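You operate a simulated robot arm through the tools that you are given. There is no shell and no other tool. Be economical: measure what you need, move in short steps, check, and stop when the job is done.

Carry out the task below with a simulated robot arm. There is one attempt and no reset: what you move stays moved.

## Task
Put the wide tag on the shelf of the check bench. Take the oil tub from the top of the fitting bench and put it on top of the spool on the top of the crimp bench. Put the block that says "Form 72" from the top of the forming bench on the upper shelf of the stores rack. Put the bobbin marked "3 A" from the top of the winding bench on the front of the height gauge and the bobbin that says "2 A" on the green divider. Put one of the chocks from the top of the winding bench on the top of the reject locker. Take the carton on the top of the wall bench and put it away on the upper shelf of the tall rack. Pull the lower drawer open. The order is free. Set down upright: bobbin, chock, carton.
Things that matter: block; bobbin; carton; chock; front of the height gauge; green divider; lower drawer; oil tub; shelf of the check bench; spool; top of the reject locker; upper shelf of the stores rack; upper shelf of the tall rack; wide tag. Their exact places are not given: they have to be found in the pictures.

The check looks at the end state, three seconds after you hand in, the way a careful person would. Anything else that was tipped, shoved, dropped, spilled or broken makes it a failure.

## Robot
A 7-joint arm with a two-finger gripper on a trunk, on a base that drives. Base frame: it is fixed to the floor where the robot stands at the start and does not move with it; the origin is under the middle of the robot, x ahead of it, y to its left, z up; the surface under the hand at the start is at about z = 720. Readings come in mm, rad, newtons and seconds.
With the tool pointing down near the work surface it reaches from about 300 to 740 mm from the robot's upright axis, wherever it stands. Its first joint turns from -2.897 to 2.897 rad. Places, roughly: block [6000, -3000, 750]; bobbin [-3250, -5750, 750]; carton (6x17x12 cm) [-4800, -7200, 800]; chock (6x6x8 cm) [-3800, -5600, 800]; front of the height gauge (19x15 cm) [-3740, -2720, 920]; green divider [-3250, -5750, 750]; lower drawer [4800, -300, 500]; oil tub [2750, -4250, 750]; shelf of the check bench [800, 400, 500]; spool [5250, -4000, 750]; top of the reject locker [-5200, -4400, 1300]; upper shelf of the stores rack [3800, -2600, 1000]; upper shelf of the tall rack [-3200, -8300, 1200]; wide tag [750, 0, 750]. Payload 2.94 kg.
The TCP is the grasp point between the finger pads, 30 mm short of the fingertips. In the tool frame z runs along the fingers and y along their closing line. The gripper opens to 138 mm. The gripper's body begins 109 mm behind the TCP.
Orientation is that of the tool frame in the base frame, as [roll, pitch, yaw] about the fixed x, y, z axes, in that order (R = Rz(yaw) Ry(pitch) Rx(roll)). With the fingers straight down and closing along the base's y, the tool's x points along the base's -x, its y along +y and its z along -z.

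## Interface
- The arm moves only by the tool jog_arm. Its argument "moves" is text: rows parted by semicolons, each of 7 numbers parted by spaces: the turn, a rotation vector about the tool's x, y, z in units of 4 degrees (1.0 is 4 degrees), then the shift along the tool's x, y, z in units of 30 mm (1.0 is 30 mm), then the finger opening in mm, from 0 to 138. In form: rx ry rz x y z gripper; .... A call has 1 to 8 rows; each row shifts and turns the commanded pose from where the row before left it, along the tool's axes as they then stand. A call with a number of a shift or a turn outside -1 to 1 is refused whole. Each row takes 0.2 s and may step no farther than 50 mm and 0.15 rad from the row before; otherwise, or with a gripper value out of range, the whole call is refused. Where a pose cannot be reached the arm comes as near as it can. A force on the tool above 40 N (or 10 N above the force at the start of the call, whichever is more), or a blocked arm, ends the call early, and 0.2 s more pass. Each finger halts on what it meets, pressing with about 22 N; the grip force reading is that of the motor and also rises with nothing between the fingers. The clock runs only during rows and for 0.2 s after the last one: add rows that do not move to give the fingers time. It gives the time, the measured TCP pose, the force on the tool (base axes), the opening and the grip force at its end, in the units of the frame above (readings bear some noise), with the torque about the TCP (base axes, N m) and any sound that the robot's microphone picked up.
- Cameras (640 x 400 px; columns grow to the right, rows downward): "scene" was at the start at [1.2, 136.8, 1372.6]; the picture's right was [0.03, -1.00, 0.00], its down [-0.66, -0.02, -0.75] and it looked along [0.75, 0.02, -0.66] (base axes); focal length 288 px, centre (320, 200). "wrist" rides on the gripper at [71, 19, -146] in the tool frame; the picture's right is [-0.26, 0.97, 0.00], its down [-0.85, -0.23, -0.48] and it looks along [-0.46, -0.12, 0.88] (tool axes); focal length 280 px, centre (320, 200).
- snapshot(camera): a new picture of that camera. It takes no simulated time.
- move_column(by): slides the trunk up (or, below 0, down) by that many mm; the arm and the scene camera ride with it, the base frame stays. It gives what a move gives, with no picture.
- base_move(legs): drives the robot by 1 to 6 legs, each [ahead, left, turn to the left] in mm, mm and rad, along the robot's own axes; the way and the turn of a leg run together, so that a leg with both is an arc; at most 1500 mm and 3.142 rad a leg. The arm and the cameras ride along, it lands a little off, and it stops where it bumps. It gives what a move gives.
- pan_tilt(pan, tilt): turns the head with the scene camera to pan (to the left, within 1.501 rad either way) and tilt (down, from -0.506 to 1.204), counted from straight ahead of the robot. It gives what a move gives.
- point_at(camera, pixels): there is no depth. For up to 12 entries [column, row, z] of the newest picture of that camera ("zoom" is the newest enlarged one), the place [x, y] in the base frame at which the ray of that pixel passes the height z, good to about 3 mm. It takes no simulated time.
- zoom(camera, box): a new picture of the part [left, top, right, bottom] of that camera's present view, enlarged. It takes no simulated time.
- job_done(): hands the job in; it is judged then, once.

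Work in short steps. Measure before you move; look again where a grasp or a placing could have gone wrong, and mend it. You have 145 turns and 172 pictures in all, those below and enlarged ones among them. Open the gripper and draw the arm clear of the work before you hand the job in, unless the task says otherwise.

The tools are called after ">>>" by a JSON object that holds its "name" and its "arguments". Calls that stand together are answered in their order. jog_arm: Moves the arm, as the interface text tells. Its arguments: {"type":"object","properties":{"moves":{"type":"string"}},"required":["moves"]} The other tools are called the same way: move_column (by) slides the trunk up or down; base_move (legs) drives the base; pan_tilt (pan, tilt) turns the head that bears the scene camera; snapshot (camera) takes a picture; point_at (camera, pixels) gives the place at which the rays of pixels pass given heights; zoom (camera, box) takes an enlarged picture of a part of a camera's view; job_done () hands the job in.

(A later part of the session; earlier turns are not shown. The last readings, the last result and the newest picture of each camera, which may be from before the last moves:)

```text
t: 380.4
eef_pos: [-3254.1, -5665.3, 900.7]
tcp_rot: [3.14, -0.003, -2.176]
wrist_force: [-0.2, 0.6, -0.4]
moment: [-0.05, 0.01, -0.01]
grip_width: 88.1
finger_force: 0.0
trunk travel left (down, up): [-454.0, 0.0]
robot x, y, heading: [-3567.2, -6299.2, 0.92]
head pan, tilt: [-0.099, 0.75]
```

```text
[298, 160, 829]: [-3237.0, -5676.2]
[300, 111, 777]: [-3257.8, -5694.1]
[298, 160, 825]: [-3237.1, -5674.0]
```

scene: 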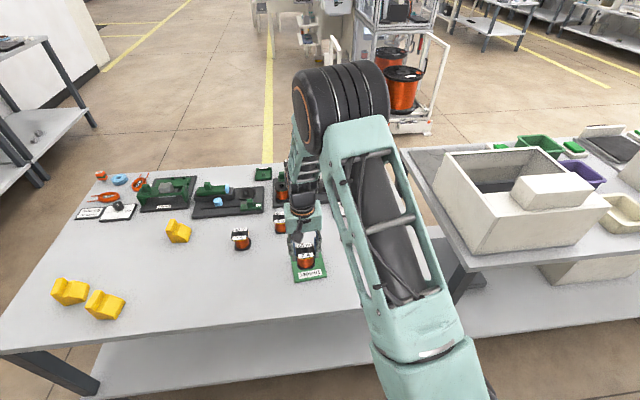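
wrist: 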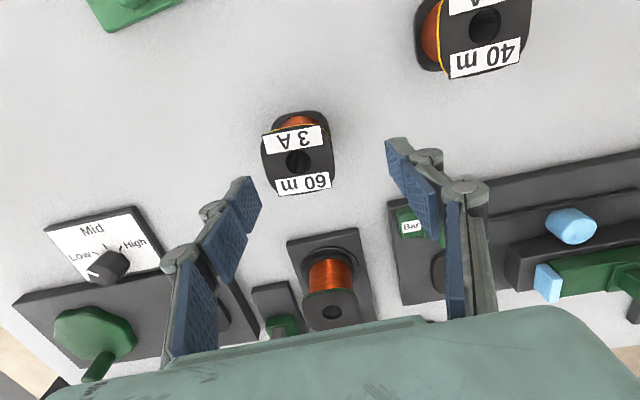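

I shift 17 mm right, 3 back, lower 65 mm and close.

>>> {"name": "jog_arm", "arguments": {"moves": "0 0 0 0.1 -0.56 0 88"}}

>>> {"name": "move_column", "arguments": {"by": -65}}

>>> {"name": "jog_arm", "arguments": {"moves": "0 0 0 0 0 0 65; 0 0 0 0 0 0 50; 0 0 0 0 0 0 35; 0 0 0 0 0 0 30; 0 0 0 0 0 0 30"}}

>>> {"name": "move_column", "arguments": {"by": 64}}

>>> {"name": "snapshot", "arguments": {"camera": "wrist"}}

```text
t: 380.8
eef_pos: [-3242.6, -5678.5, 901.5]
tcp_rot: [3.14, -0.001, -2.176]
wrist_force: [-0.7, -0.5, -0.6]
moment: [0.02, 0.02, -0.02]
grip_width: 88.1
finger_force: 0.1
trunk travel left (down, up): [-454.0, 0.0]
robot x, y, heading: [-3567.7, -6299.1, 0.923]
head pan, tilt: [-0.099, 0.75]
```

```text
t: 381.8
eef_pos: [-3242.1, -5678.1, 836.9]
tcp_rot: [-3.141, -0.002, -2.177]
wrist_force: [-0.9, -0.1, 0.8]
moment: [-0.01, 0.0, -0.02]
grip_width: 88.0
finger_force: 0.0
trunk travel left (down, up): [-389.0, 65.0]
robot x, y, heading: [-3568.7, -6299.9, 0.922]
head pan, tilt: [-0.099, 0.75]
```

```text
t: 383.0
eef_pos: [-3241.8, -5677.9, 836.3]
tcp_rot: [-3.141, 0.0, -2.178]
wrist_force: [1.6, -0.4, 0.9]
moment: [-0.05, -0.04, 0.0]
grip_width: 54.9
finger_force: 22.2
trunk travel left (down, up): [-389.0, 65.0]
robot x, y, heading: [-3567.8, -6297.6, 0.921]
head pan, tilt: [-0.099, 0.75]
```

```text
t: 384.1
eef_pos: [-3242.7, -5676.7, 899.7]
tcp_rot: [-3.141, -0.002, -2.177]
wrist_force: [-0.1, 1.2, -3.5]
moment: [0.0, 0.0, -0.02]
grip_width: 54.6
finger_force: 21.9
trunk travel left (down, up): [-453.0, 1.0]
robot x, y, heading: [-3564.9, -6298.5, 0.918]
head pan, tilt: [-0.099, 0.75]
```

```text
43 pictures are left
```

wrist: 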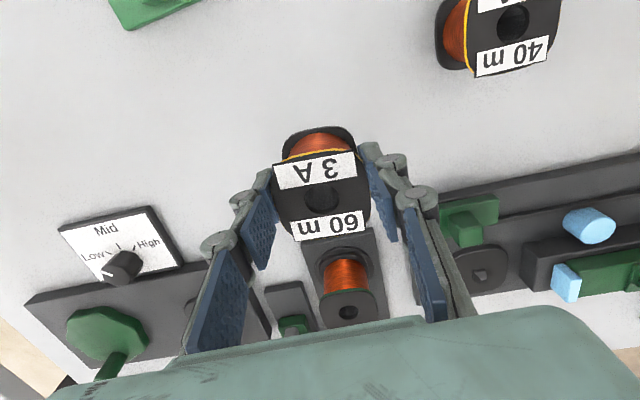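

"3 A" is held. I'm running low on turns, so I batch: retract and raise the arm, drive around the west end to the height-gauge bench, face it, and look.

>>> {"name": "jog_arm", "arguments": {"moves": "0 0 0 0.95 0 -0.8 30; 0 0 0 0.95 0 -0.8 30; 0 0 0 0.95 0 -0.8 30; 0 0 0 0.95 0 -0.8 30; 0 0 0 0.95 0 -0.8 30; 0 0 0 0.95 0 -0.8 30"}}

>>> {"name": "base_move", "arguments": {"legs": [[-330, 0, 0], [0, 1050, 0], [1089, 408, 0], [995, -75, 0], [994, -76, 0], [0, 0, 1.578]]}}

>>> {"name": "pan_tilt", "arguments": {"pan": 0.1, "tilt": 0.5}}

>>> {"name": "snapshot", "arguments": {"camera": "scene"}}

>>> {"name": "snapshot", "arguments": {"camera": "wrist"}}

```text
t: 385.5
eef_pos: [-3339.9, -5819.1, 1044.4]
tcp_rot: [3.14, 0.0, -2.174]
wrist_force: [0.8, -0.8, -2.8]
moment: [0.0, 0.0, 0.0]
grip_width: 54.8
finger_force: 21.8
trunk travel left (down, up): [-453.0, 1.0]
robot x, y, heading: [-3566.9, -6302.0, 0.919]
head pan, tilt: [-0.099, 0.75]
```

```text
t: 415.7
eef_pos: [-3420.5, -3107.2, 1043.4]
tcp_rot: [-3.14, -0.001, -0.587]
wrist_force: [-0.2, 1.6, -3.7]
moment: [-0.01, 0.0, 0.02]
grip_width: 54.2
finger_force: 21.9
trunk travel left (down, up): [-453.0, 1.0]
robot x, y, heading: [-2934.9, -3324.0, 2.506]
head pan, tilt: [-0.099, 0.75]
```

```text
t: 416.5
eef_pos: [-3421.1, -3106.4, 1044.1]
tcp_rot: [-3.141, -0.001, -0.588]
wrist_force: [0.6, -0.3, -2.8]
moment: [-0.01, -0.02, 0.0]
grip_width: 54.3
finger_force: 21.9
trunk travel left (down, up): [-453.0, 1.0]
robot x, y, heading: [-2934.8, -3325.4, 2.51]
head pan, tilt: [0.099, 0.499]
```

```text
42 pictures are left
```

scene: 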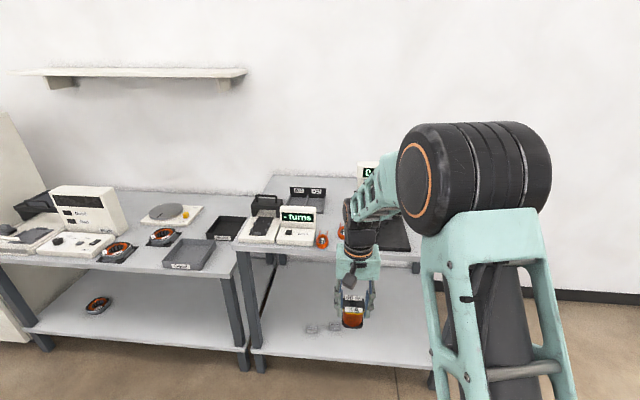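

```text
41 pictures are left
```

wrist: 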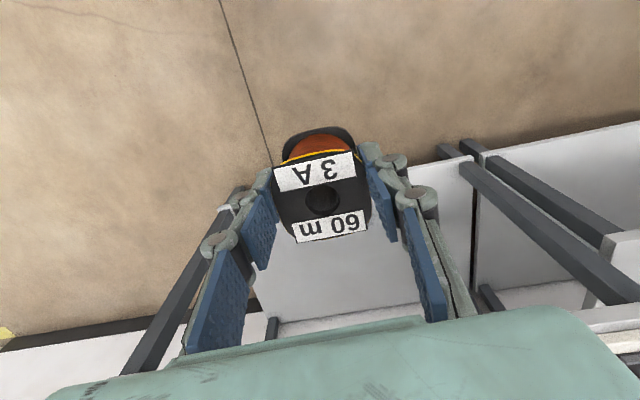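

The gauge is straight ahead, hidden behind the arm. I shift right 350 mm to see it.

>>> {"name": "base_move", "arguments": {"legs": [[0, -330, 0]]}}

>>> {"name": "pan_tilt", "arguments": {"pan": 0.3, "tilt": 0.6}}

>>> {"name": "snapshot", "arguments": {"camera": "scene"}}

>>> {"name": "zoom", "arguments": {"camera": "scene", "box": [230, 90, 390, 250]}}

>>> {"name": "point_at", "arguments": {"camera": "zoom", "pixels": [[320, 200, 720], [320, 200, 780], [320, 300, 720], [320, 300, 780], [400, 300, 780], [240, 300, 780], [320, 100, 780]]}}

```text
t: 419.9
eef_pos: [-3225.5, -2841.2, 1043.1]
tcp_rot: [-3.141, -0.003, -0.586]
wrist_force: [-0.6, -0.7, -2.5]
moment: [0.0, -0.02, -0.06]
grip_width: 54.3
finger_force: 21.8
trunk travel left (down, up): [-453.0, 1.0]
robot x, y, heading: [-2739.9, -3059.2, 2.511]
head pan, tilt: [0.099, 0.499]
```

```text
t: 420.7
eef_pos: [-3224.8, -2840.8, 1043.7]
tcp_rot: [3.141, -0.002, -0.586]
wrist_force: [0.6, -0.1, -3.4]
moment: [0.0, 0.01, 0.02]
grip_width: 54.3
finger_force: 21.9
trunk travel left (down, up): [-453.0, 1.0]
robot x, y, heading: [-2742.4, -3062.3, 2.509]
head pan, tilt: [0.3, 0.6]
```

```text
40 pictures are left
```

scene: 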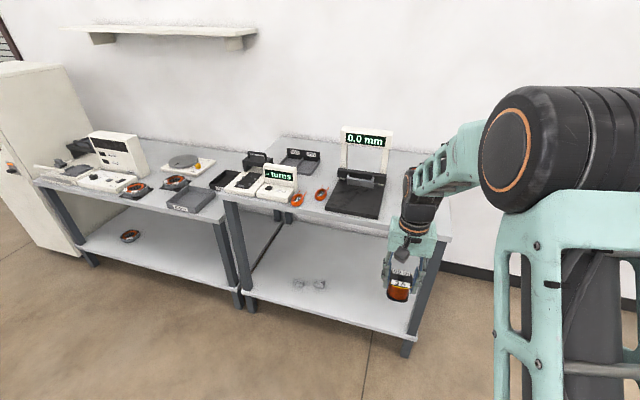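

```text
2.50 times, centred on (310, 170) of scene
```

zoom: 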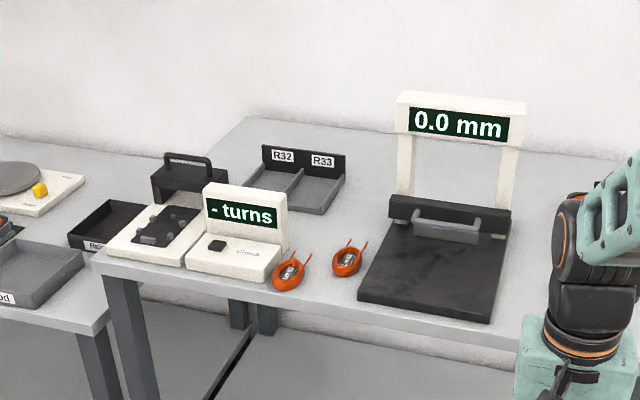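

```text
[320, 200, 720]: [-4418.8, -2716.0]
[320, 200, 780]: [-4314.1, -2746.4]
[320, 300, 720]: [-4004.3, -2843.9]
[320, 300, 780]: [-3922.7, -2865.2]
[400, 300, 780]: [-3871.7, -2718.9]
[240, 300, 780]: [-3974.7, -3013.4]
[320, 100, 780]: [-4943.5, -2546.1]
```

The black plate before the "0.0 mm" beam is the front of the height gauge; its height must be found. I measure leg foot vs. bench corner, then move closer (left 200, ahead 230) and look with the wrist camera.

>>> {"name": "point_at", "arguments": {"camera": "zoom", "pixels": [[357, 297, 850], [357, 297, 900], [492, 320, 850], [492, 320, 900], [390, 222, 900], [508, 232, 900], [95, 255, 850], [95, 255, 900], [432, 275, 900]]}}

>>> {"name": "point_at", "arguments": {"camera": "scene", "pixels": [[251, 308, 0], [407, 354, 0]]}}

>>> {"name": "base_move", "arguments": {"legs": [[180, 200, 0]]}}

>>> {"name": "snapshot", "arguments": {"camera": "wrist"}}

>>> {"name": "snapshot", "arguments": {"camera": "scene"}}

```text
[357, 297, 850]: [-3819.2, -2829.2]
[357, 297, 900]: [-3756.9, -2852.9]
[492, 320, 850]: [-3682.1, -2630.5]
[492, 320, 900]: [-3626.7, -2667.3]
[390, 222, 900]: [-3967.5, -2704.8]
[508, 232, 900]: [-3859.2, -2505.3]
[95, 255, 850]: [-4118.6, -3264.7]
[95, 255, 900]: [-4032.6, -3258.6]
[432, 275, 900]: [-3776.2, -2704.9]
```

```text
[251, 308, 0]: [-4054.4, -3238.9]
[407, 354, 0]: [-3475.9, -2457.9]
```

```text
t: 423.1
eef_pos: [-3490.0, -2896.2, 1044.5]
tcp_rot: [-3.141, -0.002, -0.584]
wrist_force: [0.3, -0.3, -3.0]
moment: [-0.01, -0.05, 0.01]
grip_width: 54.2
finger_force: 22.3
trunk travel left (down, up): [-453.0, 1.0]
robot x, y, heading: [-3002.2, -3115.2, 2.509]
head pan, tilt: [0.3, 0.6]
```

```text
38 pictures are left
```

wrist: 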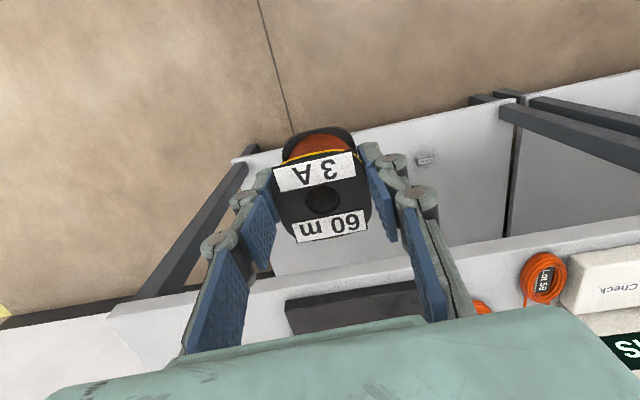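

```text
37 pictures are left
```

scene: 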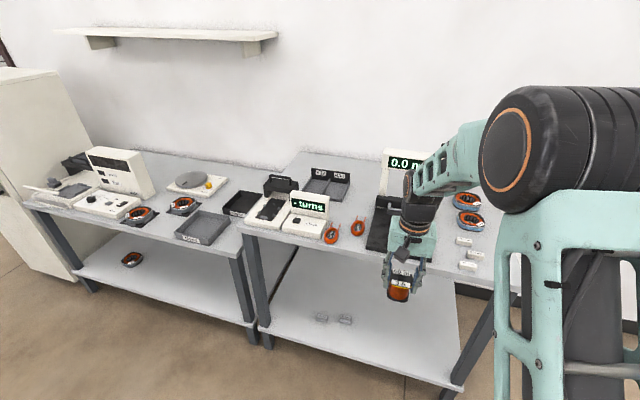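

Leg-to-corner comparison gives a bench height ≈885. The target on the plate's front zone is ≈(-3745,-2722). I drive 308 ahead / 10 left and check from the wrist.

>>> {"name": "point_at", "arguments": {"camera": "wrist", "pixels": [[287, 306, 880], [287, 306, 900], [287, 306, 920]]}}

>>> {"name": "base_move", "arguments": {"legs": [[306, 10, 0]]}}

>>> {"name": "snapshot", "arguments": {"camera": "wrist"}}

>>> {"name": "zoom", "arguments": {"camera": "scene", "box": [300, 120, 500, 320]}}

```text
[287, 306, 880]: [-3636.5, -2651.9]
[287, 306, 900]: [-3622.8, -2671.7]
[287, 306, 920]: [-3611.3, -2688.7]
```

```text
t: 425.1
eef_pos: [-3741.6, -2725.7, 1043.2]
tcp_rot: [-3.141, -0.003, -0.583]
wrist_force: [0.0, -0.4, -3.1]
moment: [-0.02, -0.06, 0.01]
grip_width: 54.1
finger_force: 21.9
trunk travel left (down, up): [-453.0, 1.0]
robot x, y, heading: [-3257.9, -2944.8, 2.508]
head pan, tilt: [0.3, 0.6]
```

```text
36 pictures are left
```

wrist: 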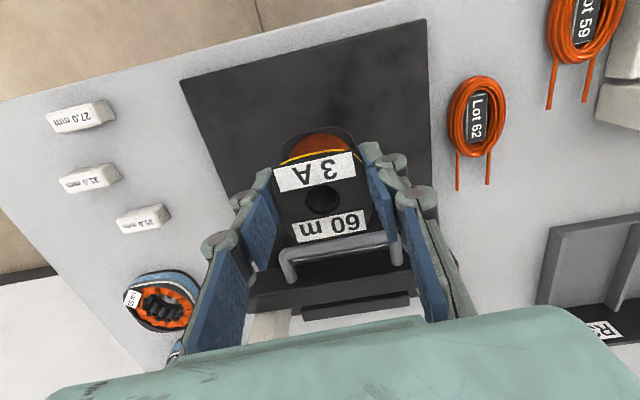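

```text
2.00 times, centred on (400, 220) of scene
```

zoom: 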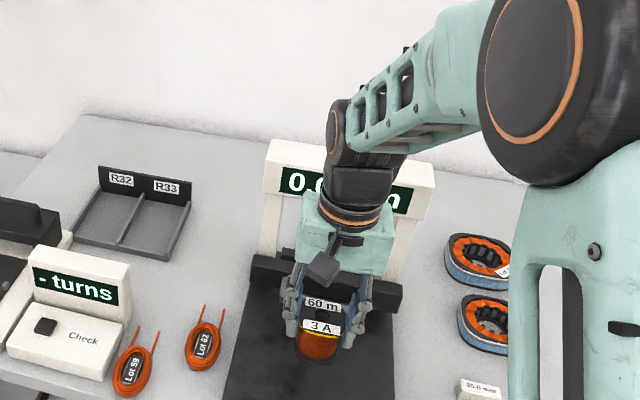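

Plate height 900 confirmed (both views agree) and the bobbin is centred in the front zone, clear of the handle. I lower to contact, release and rise.

>>> {"name": "move_column", "arguments": {"by": -75}}

>>> {"name": "jog_arm", "arguments": {"moves": "0 0 0 0 0 0.1 30; 0 0 0 0 0 0.1 30; 0 0 0 0 0 0.08 30"}}

>>> {"name": "snapshot", "arguments": {"camera": "wrist"}}

```text
t: 426.3
eef_pos: [-3741.3, -2725.6, 969.3]
tcp_rot: [3.14, 0.002, -0.584]
wrist_force: [-2.5, 2.0, 4.9]
moment: [0.18, 0.27, 0.04]
grip_width: 55.9
finger_force: 21.9
trunk travel left (down, up): [-378.0, 76.0]
robot x, y, heading: [-3252.1, -2940.3, 2.509]
head pan, tilt: [0.3, 0.6]
```

```text
t: 427.1
eef_pos: [-3741.2, -2726.0, 960.9]
tcp_rot: [3.14, -0.001, -0.584]
wrist_force: [-1.3, 0.5, 17.2]
moment: [0.01, 0.04, -0.06]
grip_width: 53.7
finger_force: 22.2
trunk travel left (down, up): [-378.0, 76.0]
robot x, y, heading: [-3258.2, -2945.3, 2.509]
head pan, tilt: [0.3, 0.6]
```

```text
34 pictures are left
```

wrist: 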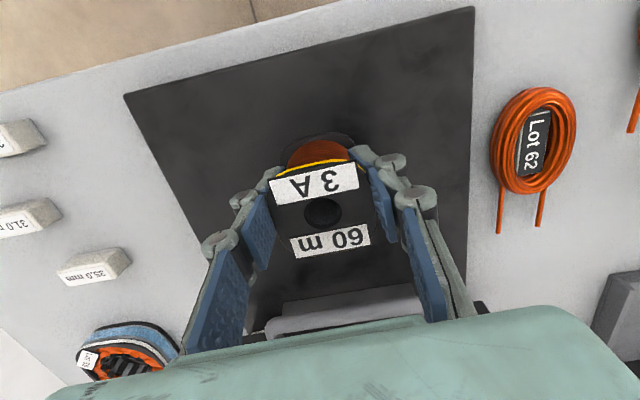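

"3 A" stands on the gauge plate. I release, rise, and in one go drive to the west end of the winding bench facing the chocks.

>>> {"name": "jog_arm", "arguments": {"moves": "0 0 0 0 0 0 60; 0 0 0 0 0 0 66; 0 0 0 0 0 0 74; 0 0 0 0 0 0 84; 0 0 0 0 0 0 92"}}

>>> {"name": "move_column", "arguments": {"by": 75}}

>>> {"name": "zoom", "arguments": {"camera": "wrist", "box": [160, 0, 480, 330]}}

>>> {"name": "base_move", "arguments": {"legs": [[-400, 0, 0], [54, 1050, 0], [54, 1049, 0], [0, 0, 1.57], [0, 0, 1.565], [110, -279, 0]]}}

>>> {"name": "snapshot", "arguments": {"camera": "wrist"}}

```text
t: 428.3
eef_pos: [-3741.4, -2725.4, 960.6]
tcp_rot: [3.14, 0.0, -0.585]
wrist_force: [-0.3, -0.8, 0.5]
moment: [0.0, -0.01, 0.02]
grip_width: 92.0
finger_force: 0.0
trunk travel left (down, up): [-378.0, 76.0]
robot x, y, heading: [-3255.4, -2944.5, 2.51]
head pan, tilt: [0.3, 0.6]
```

```text
t: 429.4
eef_pos: [-3742.6, -2725.7, 1036.0]
tcp_rot: [3.14, -0.003, -0.585]
wrist_force: [0.3, -0.3, -0.1]
moment: [0.0, 0.01, 0.02]
grip_width: 92.1
finger_force: 0.0
trunk travel left (down, up): [-453.0, 1.0]
robot x, y, heading: [-3258.8, -2945.6, 2.507]
head pan, tilt: [0.3, 0.6]
```

```text
1.21 times, centred on (320, 165) of wrist
```

zoom: 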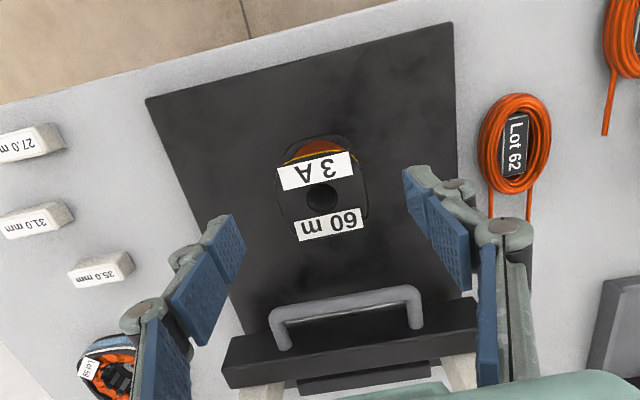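

```text
t: 460.4
eef_pos: [-3854.8, -5321.0, 1035.7]
tcp_rot: [-3.141, -0.001, 2.558]
wrist_force: [0.4, 0.5, 0.5]
moment: [-0.01, 0.0, 0.0]
grip_width: 91.9
finger_force: 0.1
trunk travel left (down, up): [-453.0, 1.0]
robot x, y, heading: [-4338.9, -5104.6, -0.63]
head pan, tilt: [0.3, 0.6]
```

```text
32 pictures are left
```

wrist: 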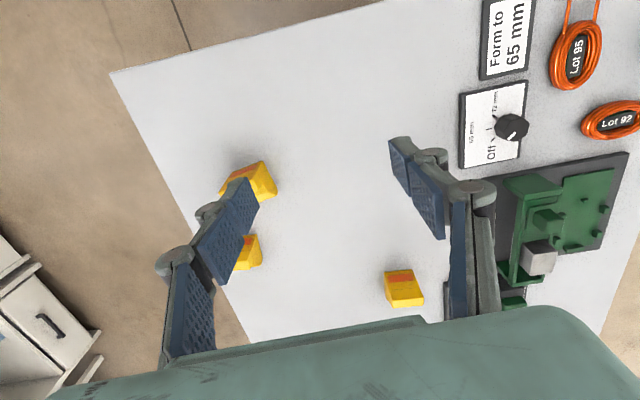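

"3 A" is standing well on the plate. The nearest chock is 67 ahead and ~113 right of the tool; I move over it and look.

>>> {"name": "base_move", "arguments": {"legs": [[60, -113, 0]]}}

>>> {"name": "move_column", "arguments": {"by": -60}}

>>> {"name": "snapshot", "arguments": {"camera": "wrist"}}

>>> {"name": "pan_tilt", "arguments": {"pan": -0.1, "tilt": 0.85}}

>>> {"name": "snapshot", "arguments": {"camera": "scene"}}

```text
t: 462.1
eef_pos: [-3873.0, -5448.4, 1034.9]
tcp_rot: [-3.141, 0.0, 2.558]
wrist_force: [0.1, 0.4, -0.4]
moment: [0.03, 0.0, -0.01]
grip_width: 92.2
finger_force: 0.1
trunk travel left (down, up): [-453.0, 1.0]
robot x, y, heading: [-4354.8, -5228.7, -0.629]
head pan, tilt: [0.3, 0.6]
```

```text
t: 463.1
eef_pos: [-3872.9, -5448.2, 976.0]
tcp_rot: [3.141, -0.001, 2.558]
wrist_force: [-0.2, 0.4, 0.9]
moment: [-0.02, 0.0, -0.02]
grip_width: 92.1
finger_force: 0.0
trunk travel left (down, up): [-393.0, 61.0]
robot x, y, heading: [-4362.5, -5233.2, -0.624]
head pan, tilt: [0.3, 0.6]
```

```text
31 pictures are left
```

wrist: 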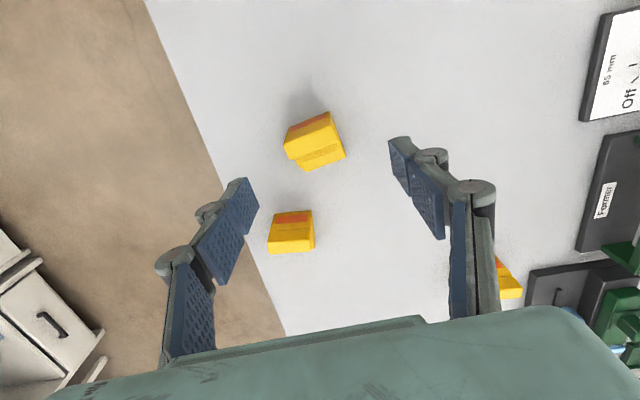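

```text
t: 464.0
eef_pos: [-3872.4, -5449.4, 975.5]
tcp_rot: [-3.142, -0.002, 2.56]
wrist_force: [0.6, 0.0, -0.2]
moment: [-0.02, 0.03, 0.0]
grip_width: 92.0
finger_force: 0.1
trunk travel left (down, up): [-393.0, 61.0]
robot x, y, heading: [-4355.0, -5233.0, -0.627]
head pan, tilt: [-0.099, 0.85]
```

```text
30 pictures are left
```

scene: 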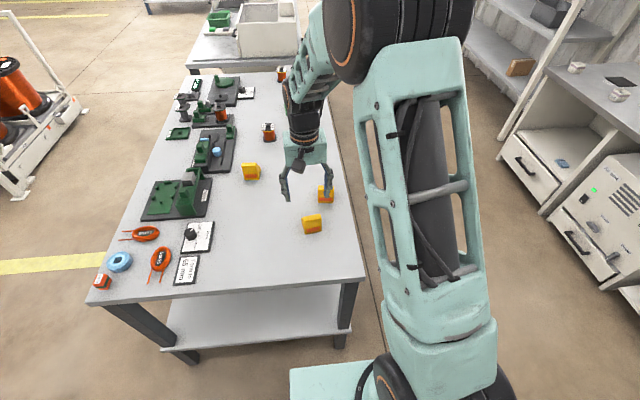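

I zoom on the near chock in both cameras to get its faces.

>>> {"name": "zoom", "arguments": {"camera": "wrist", "box": [260, 80, 380, 190]}}

>>> {"name": "point_at", "arguments": {"camera": "wrist", "pixels": [[284, 150, 777], [304, 170, 850], [345, 156, 850], [299, 160, 850], [338, 138, 850], [330, 111, 850], [288, 127, 850], [290, 105, 777]]}}

>>> {"name": "zoom", "arguments": {"camera": "scene", "box": [280, 170, 360, 250]}}

>>> {"name": "point_at", "arguments": {"camera": "zoom", "pixels": [[180, 325, 777], [325, 310, 777], [180, 325, 775], [200, 225, 850], [320, 215, 850]]}}

```text
3.64 times, centred on (320, 135) of wrist
```

zoom: 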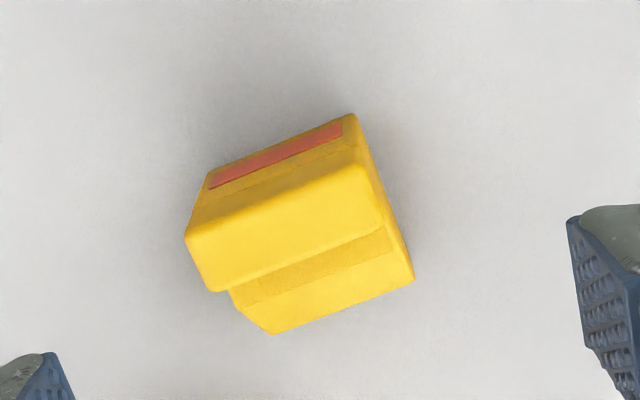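

```text
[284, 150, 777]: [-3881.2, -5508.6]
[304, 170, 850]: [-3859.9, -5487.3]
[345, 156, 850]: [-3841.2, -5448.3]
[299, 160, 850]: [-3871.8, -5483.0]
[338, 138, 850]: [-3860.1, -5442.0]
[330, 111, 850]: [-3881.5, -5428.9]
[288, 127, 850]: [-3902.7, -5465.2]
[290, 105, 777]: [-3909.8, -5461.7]
```

```text
5.00 times, centred on (320, 210) of scene
```

zoom: 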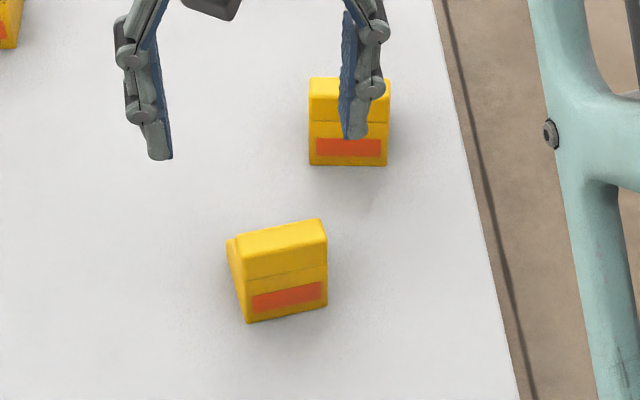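

```text
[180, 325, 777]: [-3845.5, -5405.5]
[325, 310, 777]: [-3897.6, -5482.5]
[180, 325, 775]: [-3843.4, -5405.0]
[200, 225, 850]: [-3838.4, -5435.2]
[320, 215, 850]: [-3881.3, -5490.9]
```

The chock's bottom front edge agrees in both views; its sides are 60 mm apart and already parallel to the pads. I move over it, lower, grip and lift.

>>> {"name": "jog_arm", "arguments": {"moves": "0 0 0 -0.4 -0.26 0 92; 0 0 0 -0.4 -0.26 0 92"}}

>>> {"name": "move_column", "arguments": {"by": -133}}

>>> {"name": "jog_arm", "arguments": {"moves": "0 0 0 0 0 0 75; 0 0 0 0 0 0 60; 0 0 0 0 0 0 45; 0 0 0 0 0 0 40; 0 0 0 0 0 0 40"}}

>>> {"name": "move_column", "arguments": {"by": 190}}

>>> {"name": "snapshot", "arguments": {"camera": "wrist"}}

```text
t: 464.6
eef_pos: [-3860.9, -5475.4, 976.4]
tcp_rot: [3.14, -0.001, 2.559]
wrist_force: [-0.1, 0.4, -0.1]
moment: [0.01, -0.03, 0.01]
grip_width: 92.0
finger_force: 0.0
trunk travel left (down, up): [-393.0, 61.0]
robot x, y, heading: [-4355.4, -5228.3, -0.633]
head pan, tilt: [-0.099, 0.85]
```

```text
t: 466.2
eef_pos: [-3860.4, -5474.1, 842.8]
tcp_rot: [3.141, -0.002, 2.559]
wrist_force: [-0.2, 0.4, 0.5]
moment: [-0.01, -0.01, -0.01]
grip_width: 92.1
finger_force: 0.1
trunk travel left (down, up): [-260.0, 194.0]
robot x, y, heading: [-4357.4, -5230.7, -0.63]
head pan, tilt: [-0.099, 0.85]
```

```text
t: 467.4
eef_pos: [-3860.0, -5474.2, 842.7]
tcp_rot: [3.142, 0.0, 2.558]
wrist_force: [3.3, 2.3, 4.7]
moment: [0.13, -0.18, 0.02]
grip_width: 55.2
finger_force: 21.9
trunk travel left (down, up): [-260.0, 194.0]
robot x, y, heading: [-4357.2, -5231.0, -0.63]
head pan, tilt: [-0.099, 0.85]
```

```text
t: 469.4
eef_pos: [-3860.0, -5475.6, 1033.3]
tcp_rot: [3.141, 0.0, 2.559]
wrist_force: [-0.3, 0.0, -4.1]
moment: [-0.02, -0.02, 0.01]
grip_width: 55.1
finger_force: 21.5
trunk travel left (down, up): [-450.0, 4.0]
robot x, y, heading: [-4359.9, -5231.0, -0.632]
head pan, tilt: [-0.099, 0.85]
```

```text
27 pictures are left
```

wrist: 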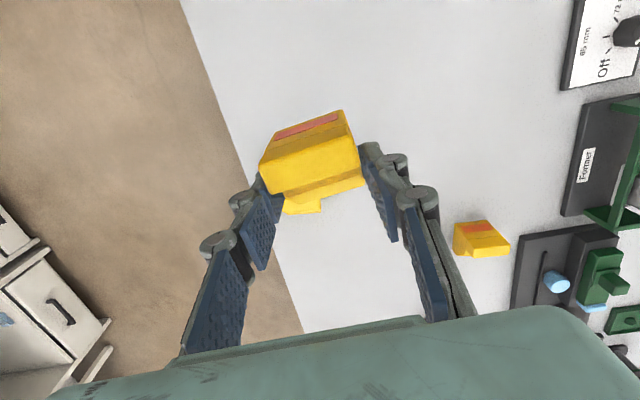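

The chock is held. I raise the arm, back off, turn around toward the reject locker and look.

>>> {"name": "base_move", "arguments": {"legs": [[-250, 0, 0]]}}

>>> {"name": "jog_arm", "arguments": {"moves": "0 0 0 0 0 -0.97 40; 0 0 0 0 0 -0.97 40; 0 0 0 0 0 -0.97 40; 0 0 0 0 0 -0.97 40; 0 0 0 0 0 -0.97 40; 0 0 0 0 0 -0.97 40; 0 0 0 0 0 -0.97 40"}}

>>> {"name": "jog_arm", "arguments": {"moves": "0 0 0 0 0 -0.97 40; 0 0 0 0 0 -0.97 40; 0 0 0 0 0 -0.97 40; 0 0 0 0 0 -0.97 40; 0 0 0 0 0 -0.97 40; 0 0 0 0 0 -0.97 40"}}

>>> {"name": "base_move", "arguments": {"legs": [[0, 0, 1.57], [0, 0, 1.57]]}}

>>> {"name": "pan_tilt", "arguments": {"pan": 0.15, "tilt": 0.45}}

>>> {"name": "snapshot", "arguments": {"camera": "scene"}}

>>> {"name": "snapshot", "arguments": {"camera": "wrist"}}

```text
t: 471.3
eef_pos: [-4063.2, -5330.2, 1032.5]
tcp_rot: [-3.141, -0.003, 2.554]
wrist_force: [0.5, 0.5, -3.8]
moment: [0.0, -0.06, -0.02]
grip_width: 55.0
finger_force: 22.4
trunk travel left (down, up): [-450.0, 4.0]
robot x, y, heading: [-4559.8, -5083.1, -0.636]
head pan, tilt: [-0.099, 0.85]
```

```text
t: 472.9
eef_pos: [-4061.9, -5328.8, 1236.5]
tcp_rot: [-3.141, -0.003, 2.555]
wrist_force: [0.2, 0.5, -4.5]
moment: [-0.03, -0.04, -0.03]
grip_width: 55.1
finger_force: 21.6
trunk travel left (down, up): [-450.0, 4.0]
robot x, y, heading: [-4556.3, -5083.6, -0.635]
head pan, tilt: [-0.099, 0.85]
```

```text
t: 474.3
eef_pos: [-4060.7, -5330.2, 1411.7]
tcp_rot: [3.141, -0.003, 2.555]
wrist_force: [0.6, 0.7, -3.8]
moment: [-0.01, -0.04, 0.0]
grip_width: 54.6
finger_force: 22.0
trunk travel left (down, up): [-450.0, 4.0]
robot x, y, heading: [-4556.7, -5083.5, -0.635]
head pan, tilt: [-0.099, 0.85]
```

```text
t: 482.3
eef_pos: [-5055.9, -4836.2, 1412.0]
tcp_rot: [-3.141, -0.001, -0.588]
wrist_force: [0.4, -0.1, -3.7]
moment: [0.02, 0.01, 0.01]
grip_width: 54.1
finger_force: 22.3
trunk travel left (down, up): [-450.0, 4.0]
robot x, y, heading: [-4559.1, -5079.0, 2.507]
head pan, tilt: [-0.099, 0.85]
```

```text
t: 483.2
eef_pos: [-5055.5, -4835.6, 1411.8]
tcp_rot: [3.142, -0.002, -0.587]
wrist_force: [-0.4, -0.2, -4.0]
moment: [0.01, 0.05, -0.03]
grip_width: 54.2
finger_force: 22.3
trunk travel left (down, up): [-450.0, 4.0]
robot x, y, heading: [-4557.1, -5082.7, 2.503]
head pan, tilt: [0.15, 0.45]
```

```text
26 pictures are left
```

scene: 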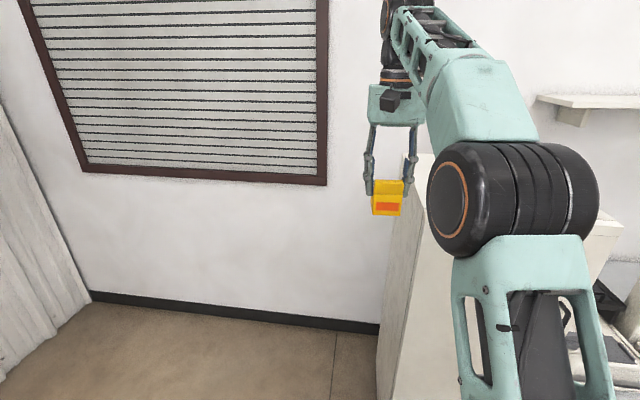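

```text
25 pictures are left
```

wrist: 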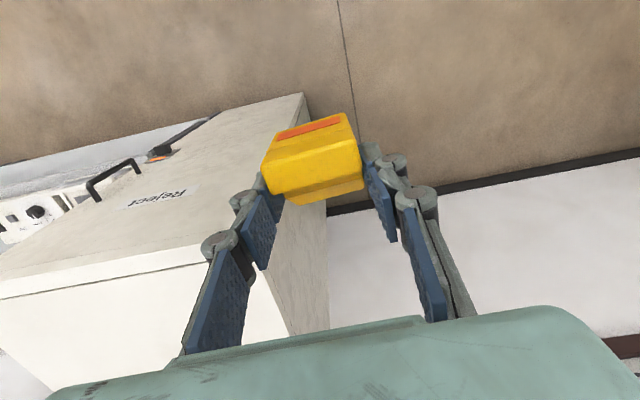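

The locker is ahead to the right; its top near-left corner appears at (420,154) in the scene and about (262,256) in the wrist view. I triangulate its top.

>>> {"name": "zoom", "arguments": {"camera": "wrist", "box": [0, 220, 340, 370]}}

>>> {"name": "point_at", "arguments": {"camera": "scene", "pixels": [[420, 154, 1250], [420, 154, 1300], [420, 154, 1350], [412, 155, 1300]]}}

>>> {"name": "point_at", "arguments": {"camera": "wrist", "pixels": [[20, 295, 1250], [20, 295, 1300], [20, 295, 1350], [190, 265, 1250], [190, 265, 1300], [190, 265, 1350], [262, 256, 1300], [285, 335, 1300]]}}

```text
1.88 times, centred on (170, 295) of wrist
```

zoom: 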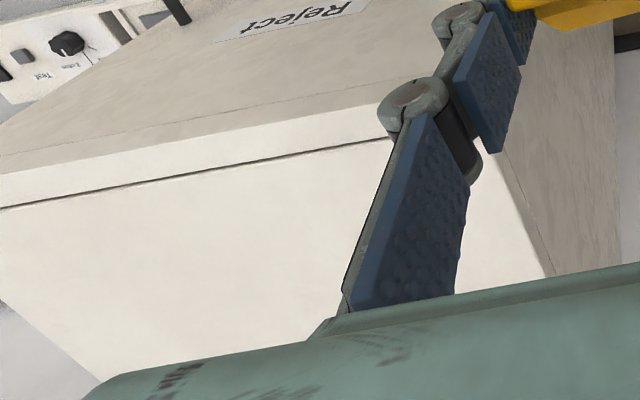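

```text
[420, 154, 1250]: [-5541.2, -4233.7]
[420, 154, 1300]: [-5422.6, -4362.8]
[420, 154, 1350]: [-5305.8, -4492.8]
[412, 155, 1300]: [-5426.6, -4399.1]
```

```text
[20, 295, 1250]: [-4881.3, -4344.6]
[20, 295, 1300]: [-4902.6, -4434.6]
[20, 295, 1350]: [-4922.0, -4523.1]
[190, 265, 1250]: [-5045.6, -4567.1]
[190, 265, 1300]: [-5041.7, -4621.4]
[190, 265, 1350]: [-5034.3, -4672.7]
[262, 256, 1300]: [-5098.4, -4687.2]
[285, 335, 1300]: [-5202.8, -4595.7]
```

The locker's top is at ≈1300, its front edge runs (-0.60,-0.80). I move so the chock comes over (-5170,-4425), well inside the top, and check.

>>> {"name": "base_move", "arguments": {"legs": [[0, -261, 0], [312, 0, 0]]}}

>>> {"name": "jog_arm", "arguments": {"moves": "0 0 0 -0.8 0 0 40; 0 0 0 0 0 0.3 40"}}

>>> {"name": "snapshot", "arguments": {"camera": "wrist"}}

>>> {"name": "point_at", "arguments": {"camera": "wrist", "pixels": [[320, 120, 1300], [320, 250, 1300], [240, 160, 1300], [420, 140, 1300]]}}

>>> {"name": "snapshot", "arguments": {"camera": "scene"}}

```text
t: 487.8
eef_pos: [-5152.1, -4440.2, 1412.0]
tcp_rot: [3.141, -0.004, -0.591]
wrist_force: [-0.2, 0.2, -4.7]
moment: [0.0, 0.0, -0.04]
grip_width: 53.7
finger_force: 21.9
trunk travel left (down, up): [-450.0, 4.0]
robot x, y, heading: [-4650.0, -4688.3, 2.507]
head pan, tilt: [0.15, 0.45]
```

```text
t: 488.4
eef_pos: [-5160.6, -4433.9, 1403.2]
tcp_rot: [-3.141, -0.003, -0.589]
wrist_force: [-0.3, 0.1, -3.8]
moment: [-0.01, -0.01, -0.02]
grip_width: 53.8
finger_force: 22.1
out of reach, approached as far as the arm can: row 1
trunk travel left (down, up): [-450.0, 4.0]
robot x, y, heading: [-4652.9, -4689.8, 2.502]
head pan, tilt: [0.15, 0.45]
```

```text
23 pictures are left
```

wrist: 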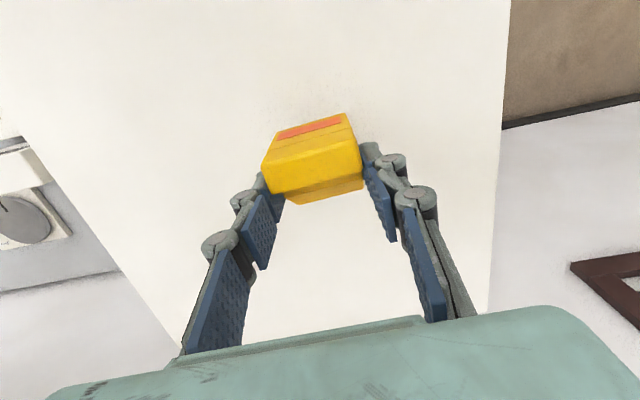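

```text
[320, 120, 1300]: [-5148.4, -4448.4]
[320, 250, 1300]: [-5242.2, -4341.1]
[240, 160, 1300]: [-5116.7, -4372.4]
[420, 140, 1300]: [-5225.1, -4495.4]
```

```text
22 pictures are left
```

scene: 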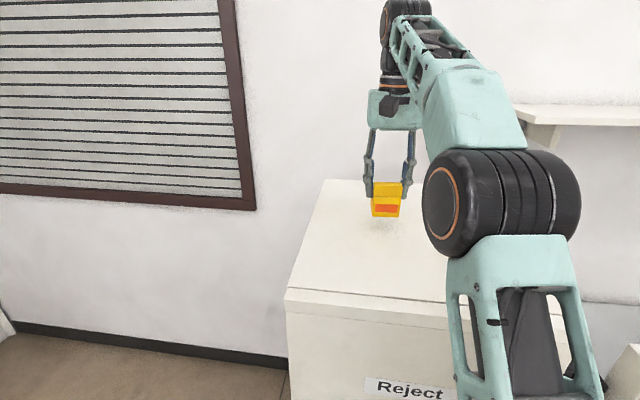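

The chock is above the middle of the locker top. I lower toward contact.

>>> {"name": "move_column", "arguments": {"by": -28}}

>>> {"name": "jog_arm", "arguments": {"moves": "0 0 0 0 0 0.1 40; 0 0 0 0 0 0.1 40"}}

>>> {"name": "jog_arm", "arguments": {"moves": "0 0 0 0 0 0.1 40"}}

>>> {"name": "zoom", "arguments": {"camera": "scene", "box": [330, 150, 450, 250]}}

```text
t: 489.1
eef_pos: [-5161.4, -4432.9, 1374.7]
tcp_rot: [3.141, -0.002, -0.59]
wrist_force: [0.1, 0.4, -4.4]
moment: [-0.02, 0.01, 0.03]
grip_width: 53.7
finger_force: 21.8
trunk travel left (down, up): [-422.0, 32.0]
robot x, y, heading: [-4655.4, -4687.9, 2.505]
head pan, tilt: [0.15, 0.45]
```

```text
t: 489.7
eef_pos: [-5161.5, -4434.2, 1368.4]
tcp_rot: [3.141, -0.003, -0.59]
wrist_force: [0.1, 0.5, -4.6]
moment: [0.01, 0.02, 0.01]
grip_width: 53.6
finger_force: 22.0
trunk travel left (down, up): [-422.0, 32.0]
robot x, y, heading: [-4654.9, -4683.2, 2.504]
head pan, tilt: [0.15, 0.45]
```

```text
t: 490.1
eef_pos: [-5160.8, -4433.5, 1366.2]
tcp_rot: [-3.14, -0.002, -0.59]
wrist_force: [0.5, -0.5, -4.1]
moment: [0.01, 0.02, 0.0]
grip_width: 53.4
finger_force: 22.2
trunk travel left (down, up): [-422.0, 32.0]
robot x, y, heading: [-4653.8, -4685.1, 2.505]
head pan, tilt: [0.15, 0.45]
```

```text
4.00 times, centred on (390, 200) of scene
```

zoom: 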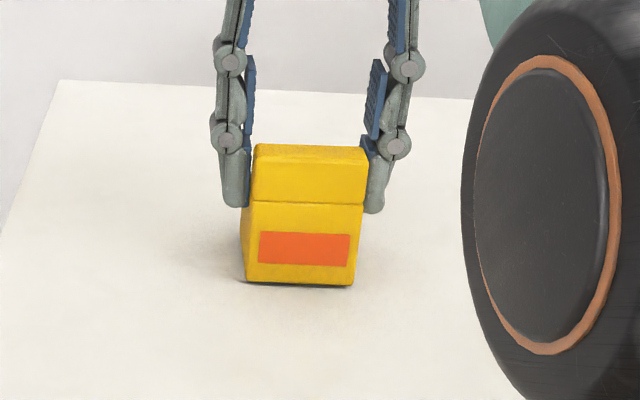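

Almost touching. I go 8 mm further (grip yields softly on contact), open, rise, and check.

>>> {"name": "jog_arm", "arguments": {"moves": "0 0 0 0 0 0.08 40; 0 0 0 0 0 0.08 40; 0 0 0 0 0 0.08 40"}}

>>> {"name": "jog_arm", "arguments": {"moves": "0 0 0 0 0 0 56; 0 0 0 0 0 0 62; 0 0 0 0 0 0 70; 0 0 0 0 0 0 80; 0 0 0 0 0 0 92; 0 0 0 0 0 0 92"}}

>>> {"name": "move_column", "arguments": {"by": 31}}

>>> {"name": "jog_arm", "arguments": {"moves": "0 0 0 0 0 -0.5 92; 0 0 0 0 0 -0.8 92"}}

>>> {"name": "zoom", "arguments": {"camera": "scene", "box": [330, 150, 450, 250]}}

```text
t: 490.9
eef_pos: [-5159.9, -4432.8, 1362.7]
tcp_rot: [3.14, 0.009, -0.59]
wrist_force: [-7.0, 3.4, 28.4]
moment: [0.18, 0.3, 0.31]
grip_width: 53.9
finger_force: 22.1
trunk travel left (down, up): [-422.0, 32.0]
robot x, y, heading: [-4656.2, -4688.9, 2.508]
head pan, tilt: [0.15, 0.45]
```

```text
t: 492.3
eef_pos: [-5161.0, -4433.2, 1356.9]
tcp_rot: [3.14, -0.003, -0.589]
wrist_force: [0.2, 0.3, -0.4]
moment: [0.01, 0.01, 0.01]
grip_width: 92.1
finger_force: 0.0
trunk travel left (down, up): [-422.0, 32.0]
robot x, y, heading: [-4654.6, -4688.9, 2.506]
head pan, tilt: [0.15, 0.45]
```

```text
t: 493.1
eef_pos: [-5160.5, -4434.3, 1389.6]
tcp_rot: [3.141, -0.001, -0.591]
wrist_force: [0.2, -0.8, -0.1]
moment: [-0.01, -0.01, -0.01]
grip_width: 91.9
finger_force: 0.1
trunk travel left (down, up): [-453.0, 1.0]
robot x, y, heading: [-4654.9, -4693.3, 2.501]
head pan, tilt: [0.15, 0.45]
```

```text
t: 493.7
eef_pos: [-5158.5, -4433.0, 1416.3]
tcp_rot: [-3.141, 0.0, -0.59]
wrist_force: [1.2, -0.9, 0.0]
moment: [-0.03, 0.0, -0.01]
grip_width: 92.2
finger_force: 0.0
out of reach, approached as far as the arm can: row 2
trunk travel left (down, up): [-453.0, 1.0]
robot x, y, heading: [-4651.9, -4689.6, 2.504]
head pan, tilt: [0.15, 0.45]
```

```text
4.00 times, centred on (390, 200) of scene
```

zoom: 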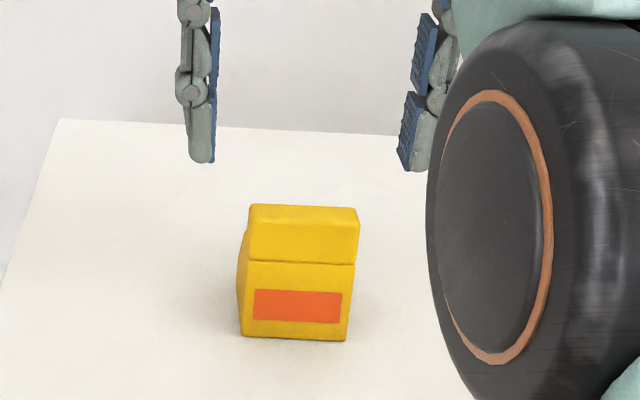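

The chock stands upright on the locker. I back out, bring the tool to 44° tilt and lower, and drive round to the wall bench with the carton.

>>> {"name": "base_move", "arguments": {"legs": [[-330, 0, 0], [0, 0, 1.57], [837, 373, 0], [573, 620, 0]]}}

>>> {"name": "jog_arm", "arguments": {"moves": "0 -1 0 0 0 0.97 92; 0 -1 0 0.07 0 0.97 92; 0 -1 0 0.14 0 0.96 92; 0 -1 0 0.21 0 0.95 92; 0 -1 0 0.28 0 0.93 92; 0 -1 0 0.34 0 0.91 92; 0 -1 0 0.41 0 0.89 92; 0 -1 0 0.47 0 0.86 92"}}

>>> {"name": "jog_arm", "arguments": {"moves": "0 -1 0 0.53 0 0.83 92; 0 -1 0 0.59 0 0.79 92; 0 -1 0 0.64 0 0.75 92"}}

>>> {"name": "pan_tilt", "arguments": {"pan": 0.1, "tilt": 0.6}}

>>> {"name": "snapshot", "arguments": {"camera": "scene"}}

>>> {"name": "snapshot", "arguments": {"camera": "wrist"}}

```text
t: 508.7
eef_pos: [-4711.2, -7032.2, 1416.8]
tcp_rot: [-3.139, -0.012, 0.961]
wrist_force: [3.0, 4.7, -0.5]
moment: [-0.55, 0.48, -0.03]
grip_width: 92.0
finger_force: 0.0
trunk travel left (down, up): [-453.0, 1.0]
robot x, y, heading: [-4452.0, -6536.3, -2.22]
head pan, tilt: [0.15, 0.45]
stopped in leg 4: the force on the tool passed its limit at 57 N (the readings are from after the stop); the commanded pose is now the measured one
```

```text
t: 510.5
eef_pos: [-4710.8, -7029.0, 1182.4]
tcp_rot: [-3.138, 0.547, 0.96]
wrist_force: [0.4, -0.2, 0.4]
moment: [0.01, 0.01, -0.02]
grip_width: 92.2
finger_force: 0.0
trunk travel left (down, up): [-453.0, 1.0]
robot x, y, heading: [-4450.1, -6536.0, -2.22]
head pan, tilt: [0.15, 0.45]
```

```text
t: 511.3
eef_pos: [-4707.9, -7026.8, 1094.2]
tcp_rot: [-3.134, 0.757, 0.967]
wrist_force: [-0.2, 0.8, 1.5]
moment: [0.02, 0.01, 0.03]
grip_width: 92.3
finger_force: 0.1
trunk travel left (down, up): [-453.0, 1.0]
robot x, y, heading: [-4452.2, -6534.6, -2.216]
head pan, tilt: [0.15, 0.45]
```

```text
t: 512.0
eef_pos: [-4711.1, -7027.2, 1093.6]
tcp_rot: [-3.136, 0.755, 0.962]
wrist_force: [0.2, 0.7, -0.2]
moment: [-0.01, -0.02, -0.05]
grip_width: 92.2
finger_force: 0.1
trunk travel left (down, up): [-453.0, 1.0]
robot x, y, heading: [-4450.7, -6537.4, -2.22]
head pan, tilt: [0.099, 0.6]
```

```text
19 pictures are left
```

scene: 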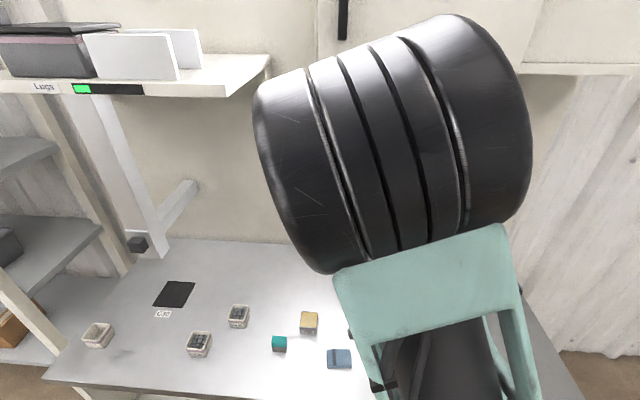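

```text
18 pictures are left
```

wrist: 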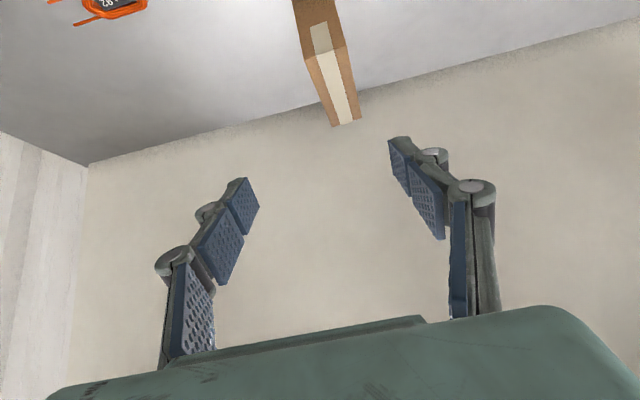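

The move was stopped by the hanging cabinet touching the raised hand; now lower and clear. The carton is straight ahead at (325,60), its long axis pointing away—ideal. I measure now, lower 150 mm, and view again to triangulate.

>>> {"name": "point_at", "arguments": {"camera": "wrist", "pixels": [[306, 57, 880], [346, 46, 880], [333, 126, 880], [360, 119, 880], [306, 57, 920], [346, 46, 920], [333, 126, 920], [360, 119, 920]]}}

>>> {"name": "move_column", "arguments": {"by": -120}}

>>> {"name": "snapshot", "arguments": {"camera": "wrist"}}

>>> {"name": "point_at", "arguments": {"camera": "wrist", "pixels": [[320, 100, 880], [320, 150, 880], [360, 100, 880], [360, 150, 880], [320, 100, 920], [320, 150, 920], [360, 100, 920], [360, 150, 920]]}}

```text
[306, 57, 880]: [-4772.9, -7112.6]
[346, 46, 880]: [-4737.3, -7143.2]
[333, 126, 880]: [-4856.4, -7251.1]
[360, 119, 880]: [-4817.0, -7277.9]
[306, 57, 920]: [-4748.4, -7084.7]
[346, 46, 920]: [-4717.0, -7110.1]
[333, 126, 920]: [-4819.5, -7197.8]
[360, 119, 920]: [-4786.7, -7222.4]
```

```text
t: 513.5
eef_pos: [-4710.8, -7026.2, 973.5]
tcp_rot: [-3.137, 0.756, 0.963]
wrist_force: [0.5, 0.3, -0.6]
moment: [-0.01, -0.02, 0.0]
grip_width: 92.1
finger_force: 0.1
trunk travel left (down, up): [-333.0, 121.0]
robot x, y, heading: [-4450.7, -6536.9, -2.221]
head pan, tilt: [0.099, 0.6]
```

```text
17 pictures are left
```

wrist: 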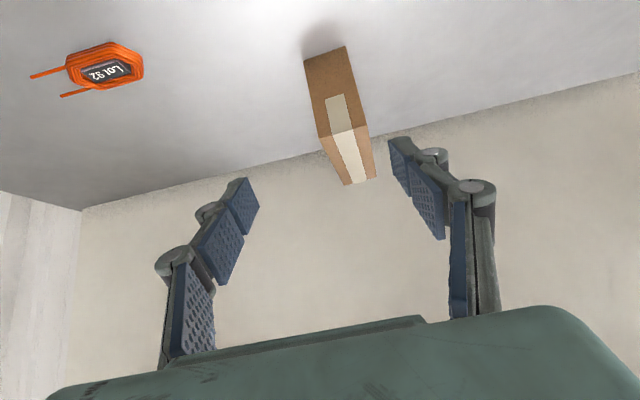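

```text
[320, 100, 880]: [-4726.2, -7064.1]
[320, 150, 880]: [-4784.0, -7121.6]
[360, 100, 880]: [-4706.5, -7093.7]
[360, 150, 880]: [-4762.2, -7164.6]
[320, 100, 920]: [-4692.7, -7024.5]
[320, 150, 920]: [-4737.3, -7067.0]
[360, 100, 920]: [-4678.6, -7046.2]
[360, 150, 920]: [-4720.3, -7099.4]
```

Carton: top z≈876, near edge mid (-4753,-7122), long axis heading -2.10, 60 mm wide. I reach 160 forward and 25 left above it, lower partway, and check.

>>> {"name": "jog_arm", "arguments": {"moves": "0 0 0 -0.65 0.14 0.607 100; 0 0 0 -0.65 0.14 0.607 100; 0 0 0 -0.65 0.14 0.607 100; 0 0 0 -0.65 0.14 0.607 100; 0 0 0 -0.65 0.14 0.607 100; 0 0 0 -0.65 0.14 0.607 100"}}

>>> {"name": "move_column", "arguments": {"by": -60}}

>>> {"name": "snapshot", "arguments": {"camera": "wrist"}}

```text
t: 514.9
eef_pos: [-4782.0, -7173.0, 974.1]
tcp_rot: [-3.137, 0.757, 0.966]
wrist_force: [-0.2, -0.2, -0.8]
moment: [0.01, 0.03, -0.03]
grip_width: 100.1
finger_force: 0.0
trunk travel left (down, up): [-333.0, 121.0]
robot x, y, heading: [-4454.7, -6534.5, -2.221]
head pan, tilt: [0.099, 0.6]
```

```text
t: 515.9
eef_pos: [-4781.3, -7172.5, 915.3]
tcp_rot: [-3.135, 0.757, 0.963]
wrist_force: [-0.3, 0.0, -0.3]
moment: [0.0, 0.0, -0.01]
grip_width: 99.9
finger_force: 0.0
trunk travel left (down, up): [-273.0, 181.0]
robot x, y, heading: [-4448.6, -6533.4, -2.219]
head pan, tilt: [0.099, 0.6]
```

```text
16 pictures are left
```

wrist: 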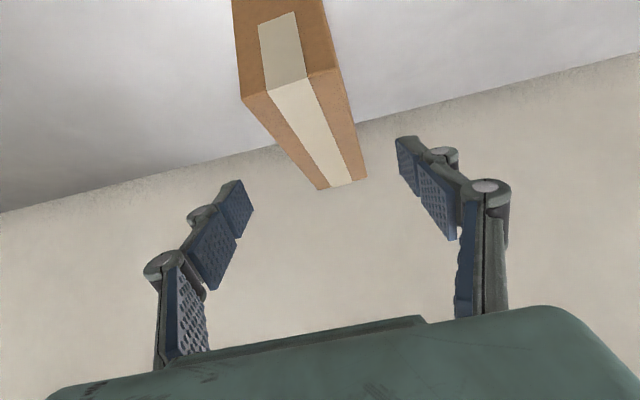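

Aligned per the measurements (two views agree). I lower the last 66 mm, close, lift 60 and check.

>>> {"name": "move_column", "arguments": {"by": -66}}

>>> {"name": "jog_arm", "arguments": {"moves": "0 0 0 0 0 0 85; 0 0 0 0 0 0 70; 0 0 0 0 0 0 55; 0 0 0 0 0 0 40; 0 0 0 0 0 0 40; 0 0 0 0 0 0 40"}}

>>> {"name": "move_column", "arguments": {"by": 60}}

>>> {"name": "snapshot", "arguments": {"camera": "wrist"}}

```text
t: 517.0
eef_pos: [-4781.6, -7171.5, 848.5]
tcp_rot: [-3.136, 0.756, 0.963]
wrist_force: [-0.4, -1.0, 0.7]
moment: [-0.01, 0.0, 0.03]
grip_width: 100.1
finger_force: 0.0
trunk travel left (down, up): [-207.0, 247.0]
robot x, y, heading: [-4452.2, -6535.7, -2.222]
head pan, tilt: [0.099, 0.6]
```

```text
t: 518.4
eef_pos: [-4780.4, -7172.5, 849.1]
tcp_rot: [-3.136, 0.756, 0.963]
wrist_force: [0.7, -0.4, 0.8]
moment: [0.05, 0.04, 0.1]
grip_width: 57.7
finger_force: 22.0
trunk travel left (down, up): [-207.0, 247.0]
robot x, y, heading: [-4450.3, -6534.6, -2.222]
head pan, tilt: [0.099, 0.6]
```

```text
t: 519.4
eef_pos: [-4781.5, -7171.4, 908.2]
tcp_rot: [-3.136, 0.754, 0.963]
wrist_force: [-0.4, 0.2, -2.7]
moment: [0.15, -0.07, 0.0]
grip_width: 57.4
finger_force: 21.9
trunk travel left (down, up): [-267.0, 187.0]
robot x, y, heading: [-4451.8, -6534.9, -2.219]
head pan, tilt: [0.099, 0.6]
```

```text
15 pictures are left
```

wrist: 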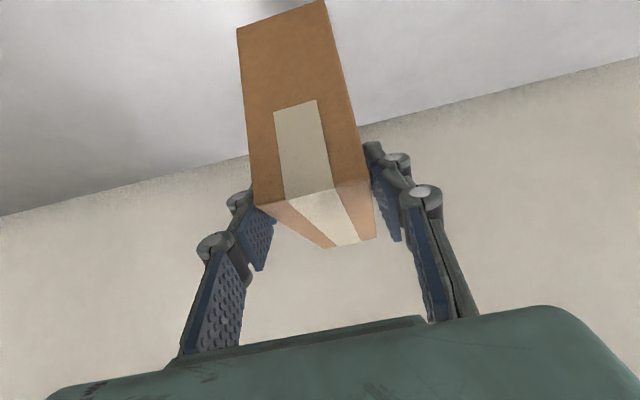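

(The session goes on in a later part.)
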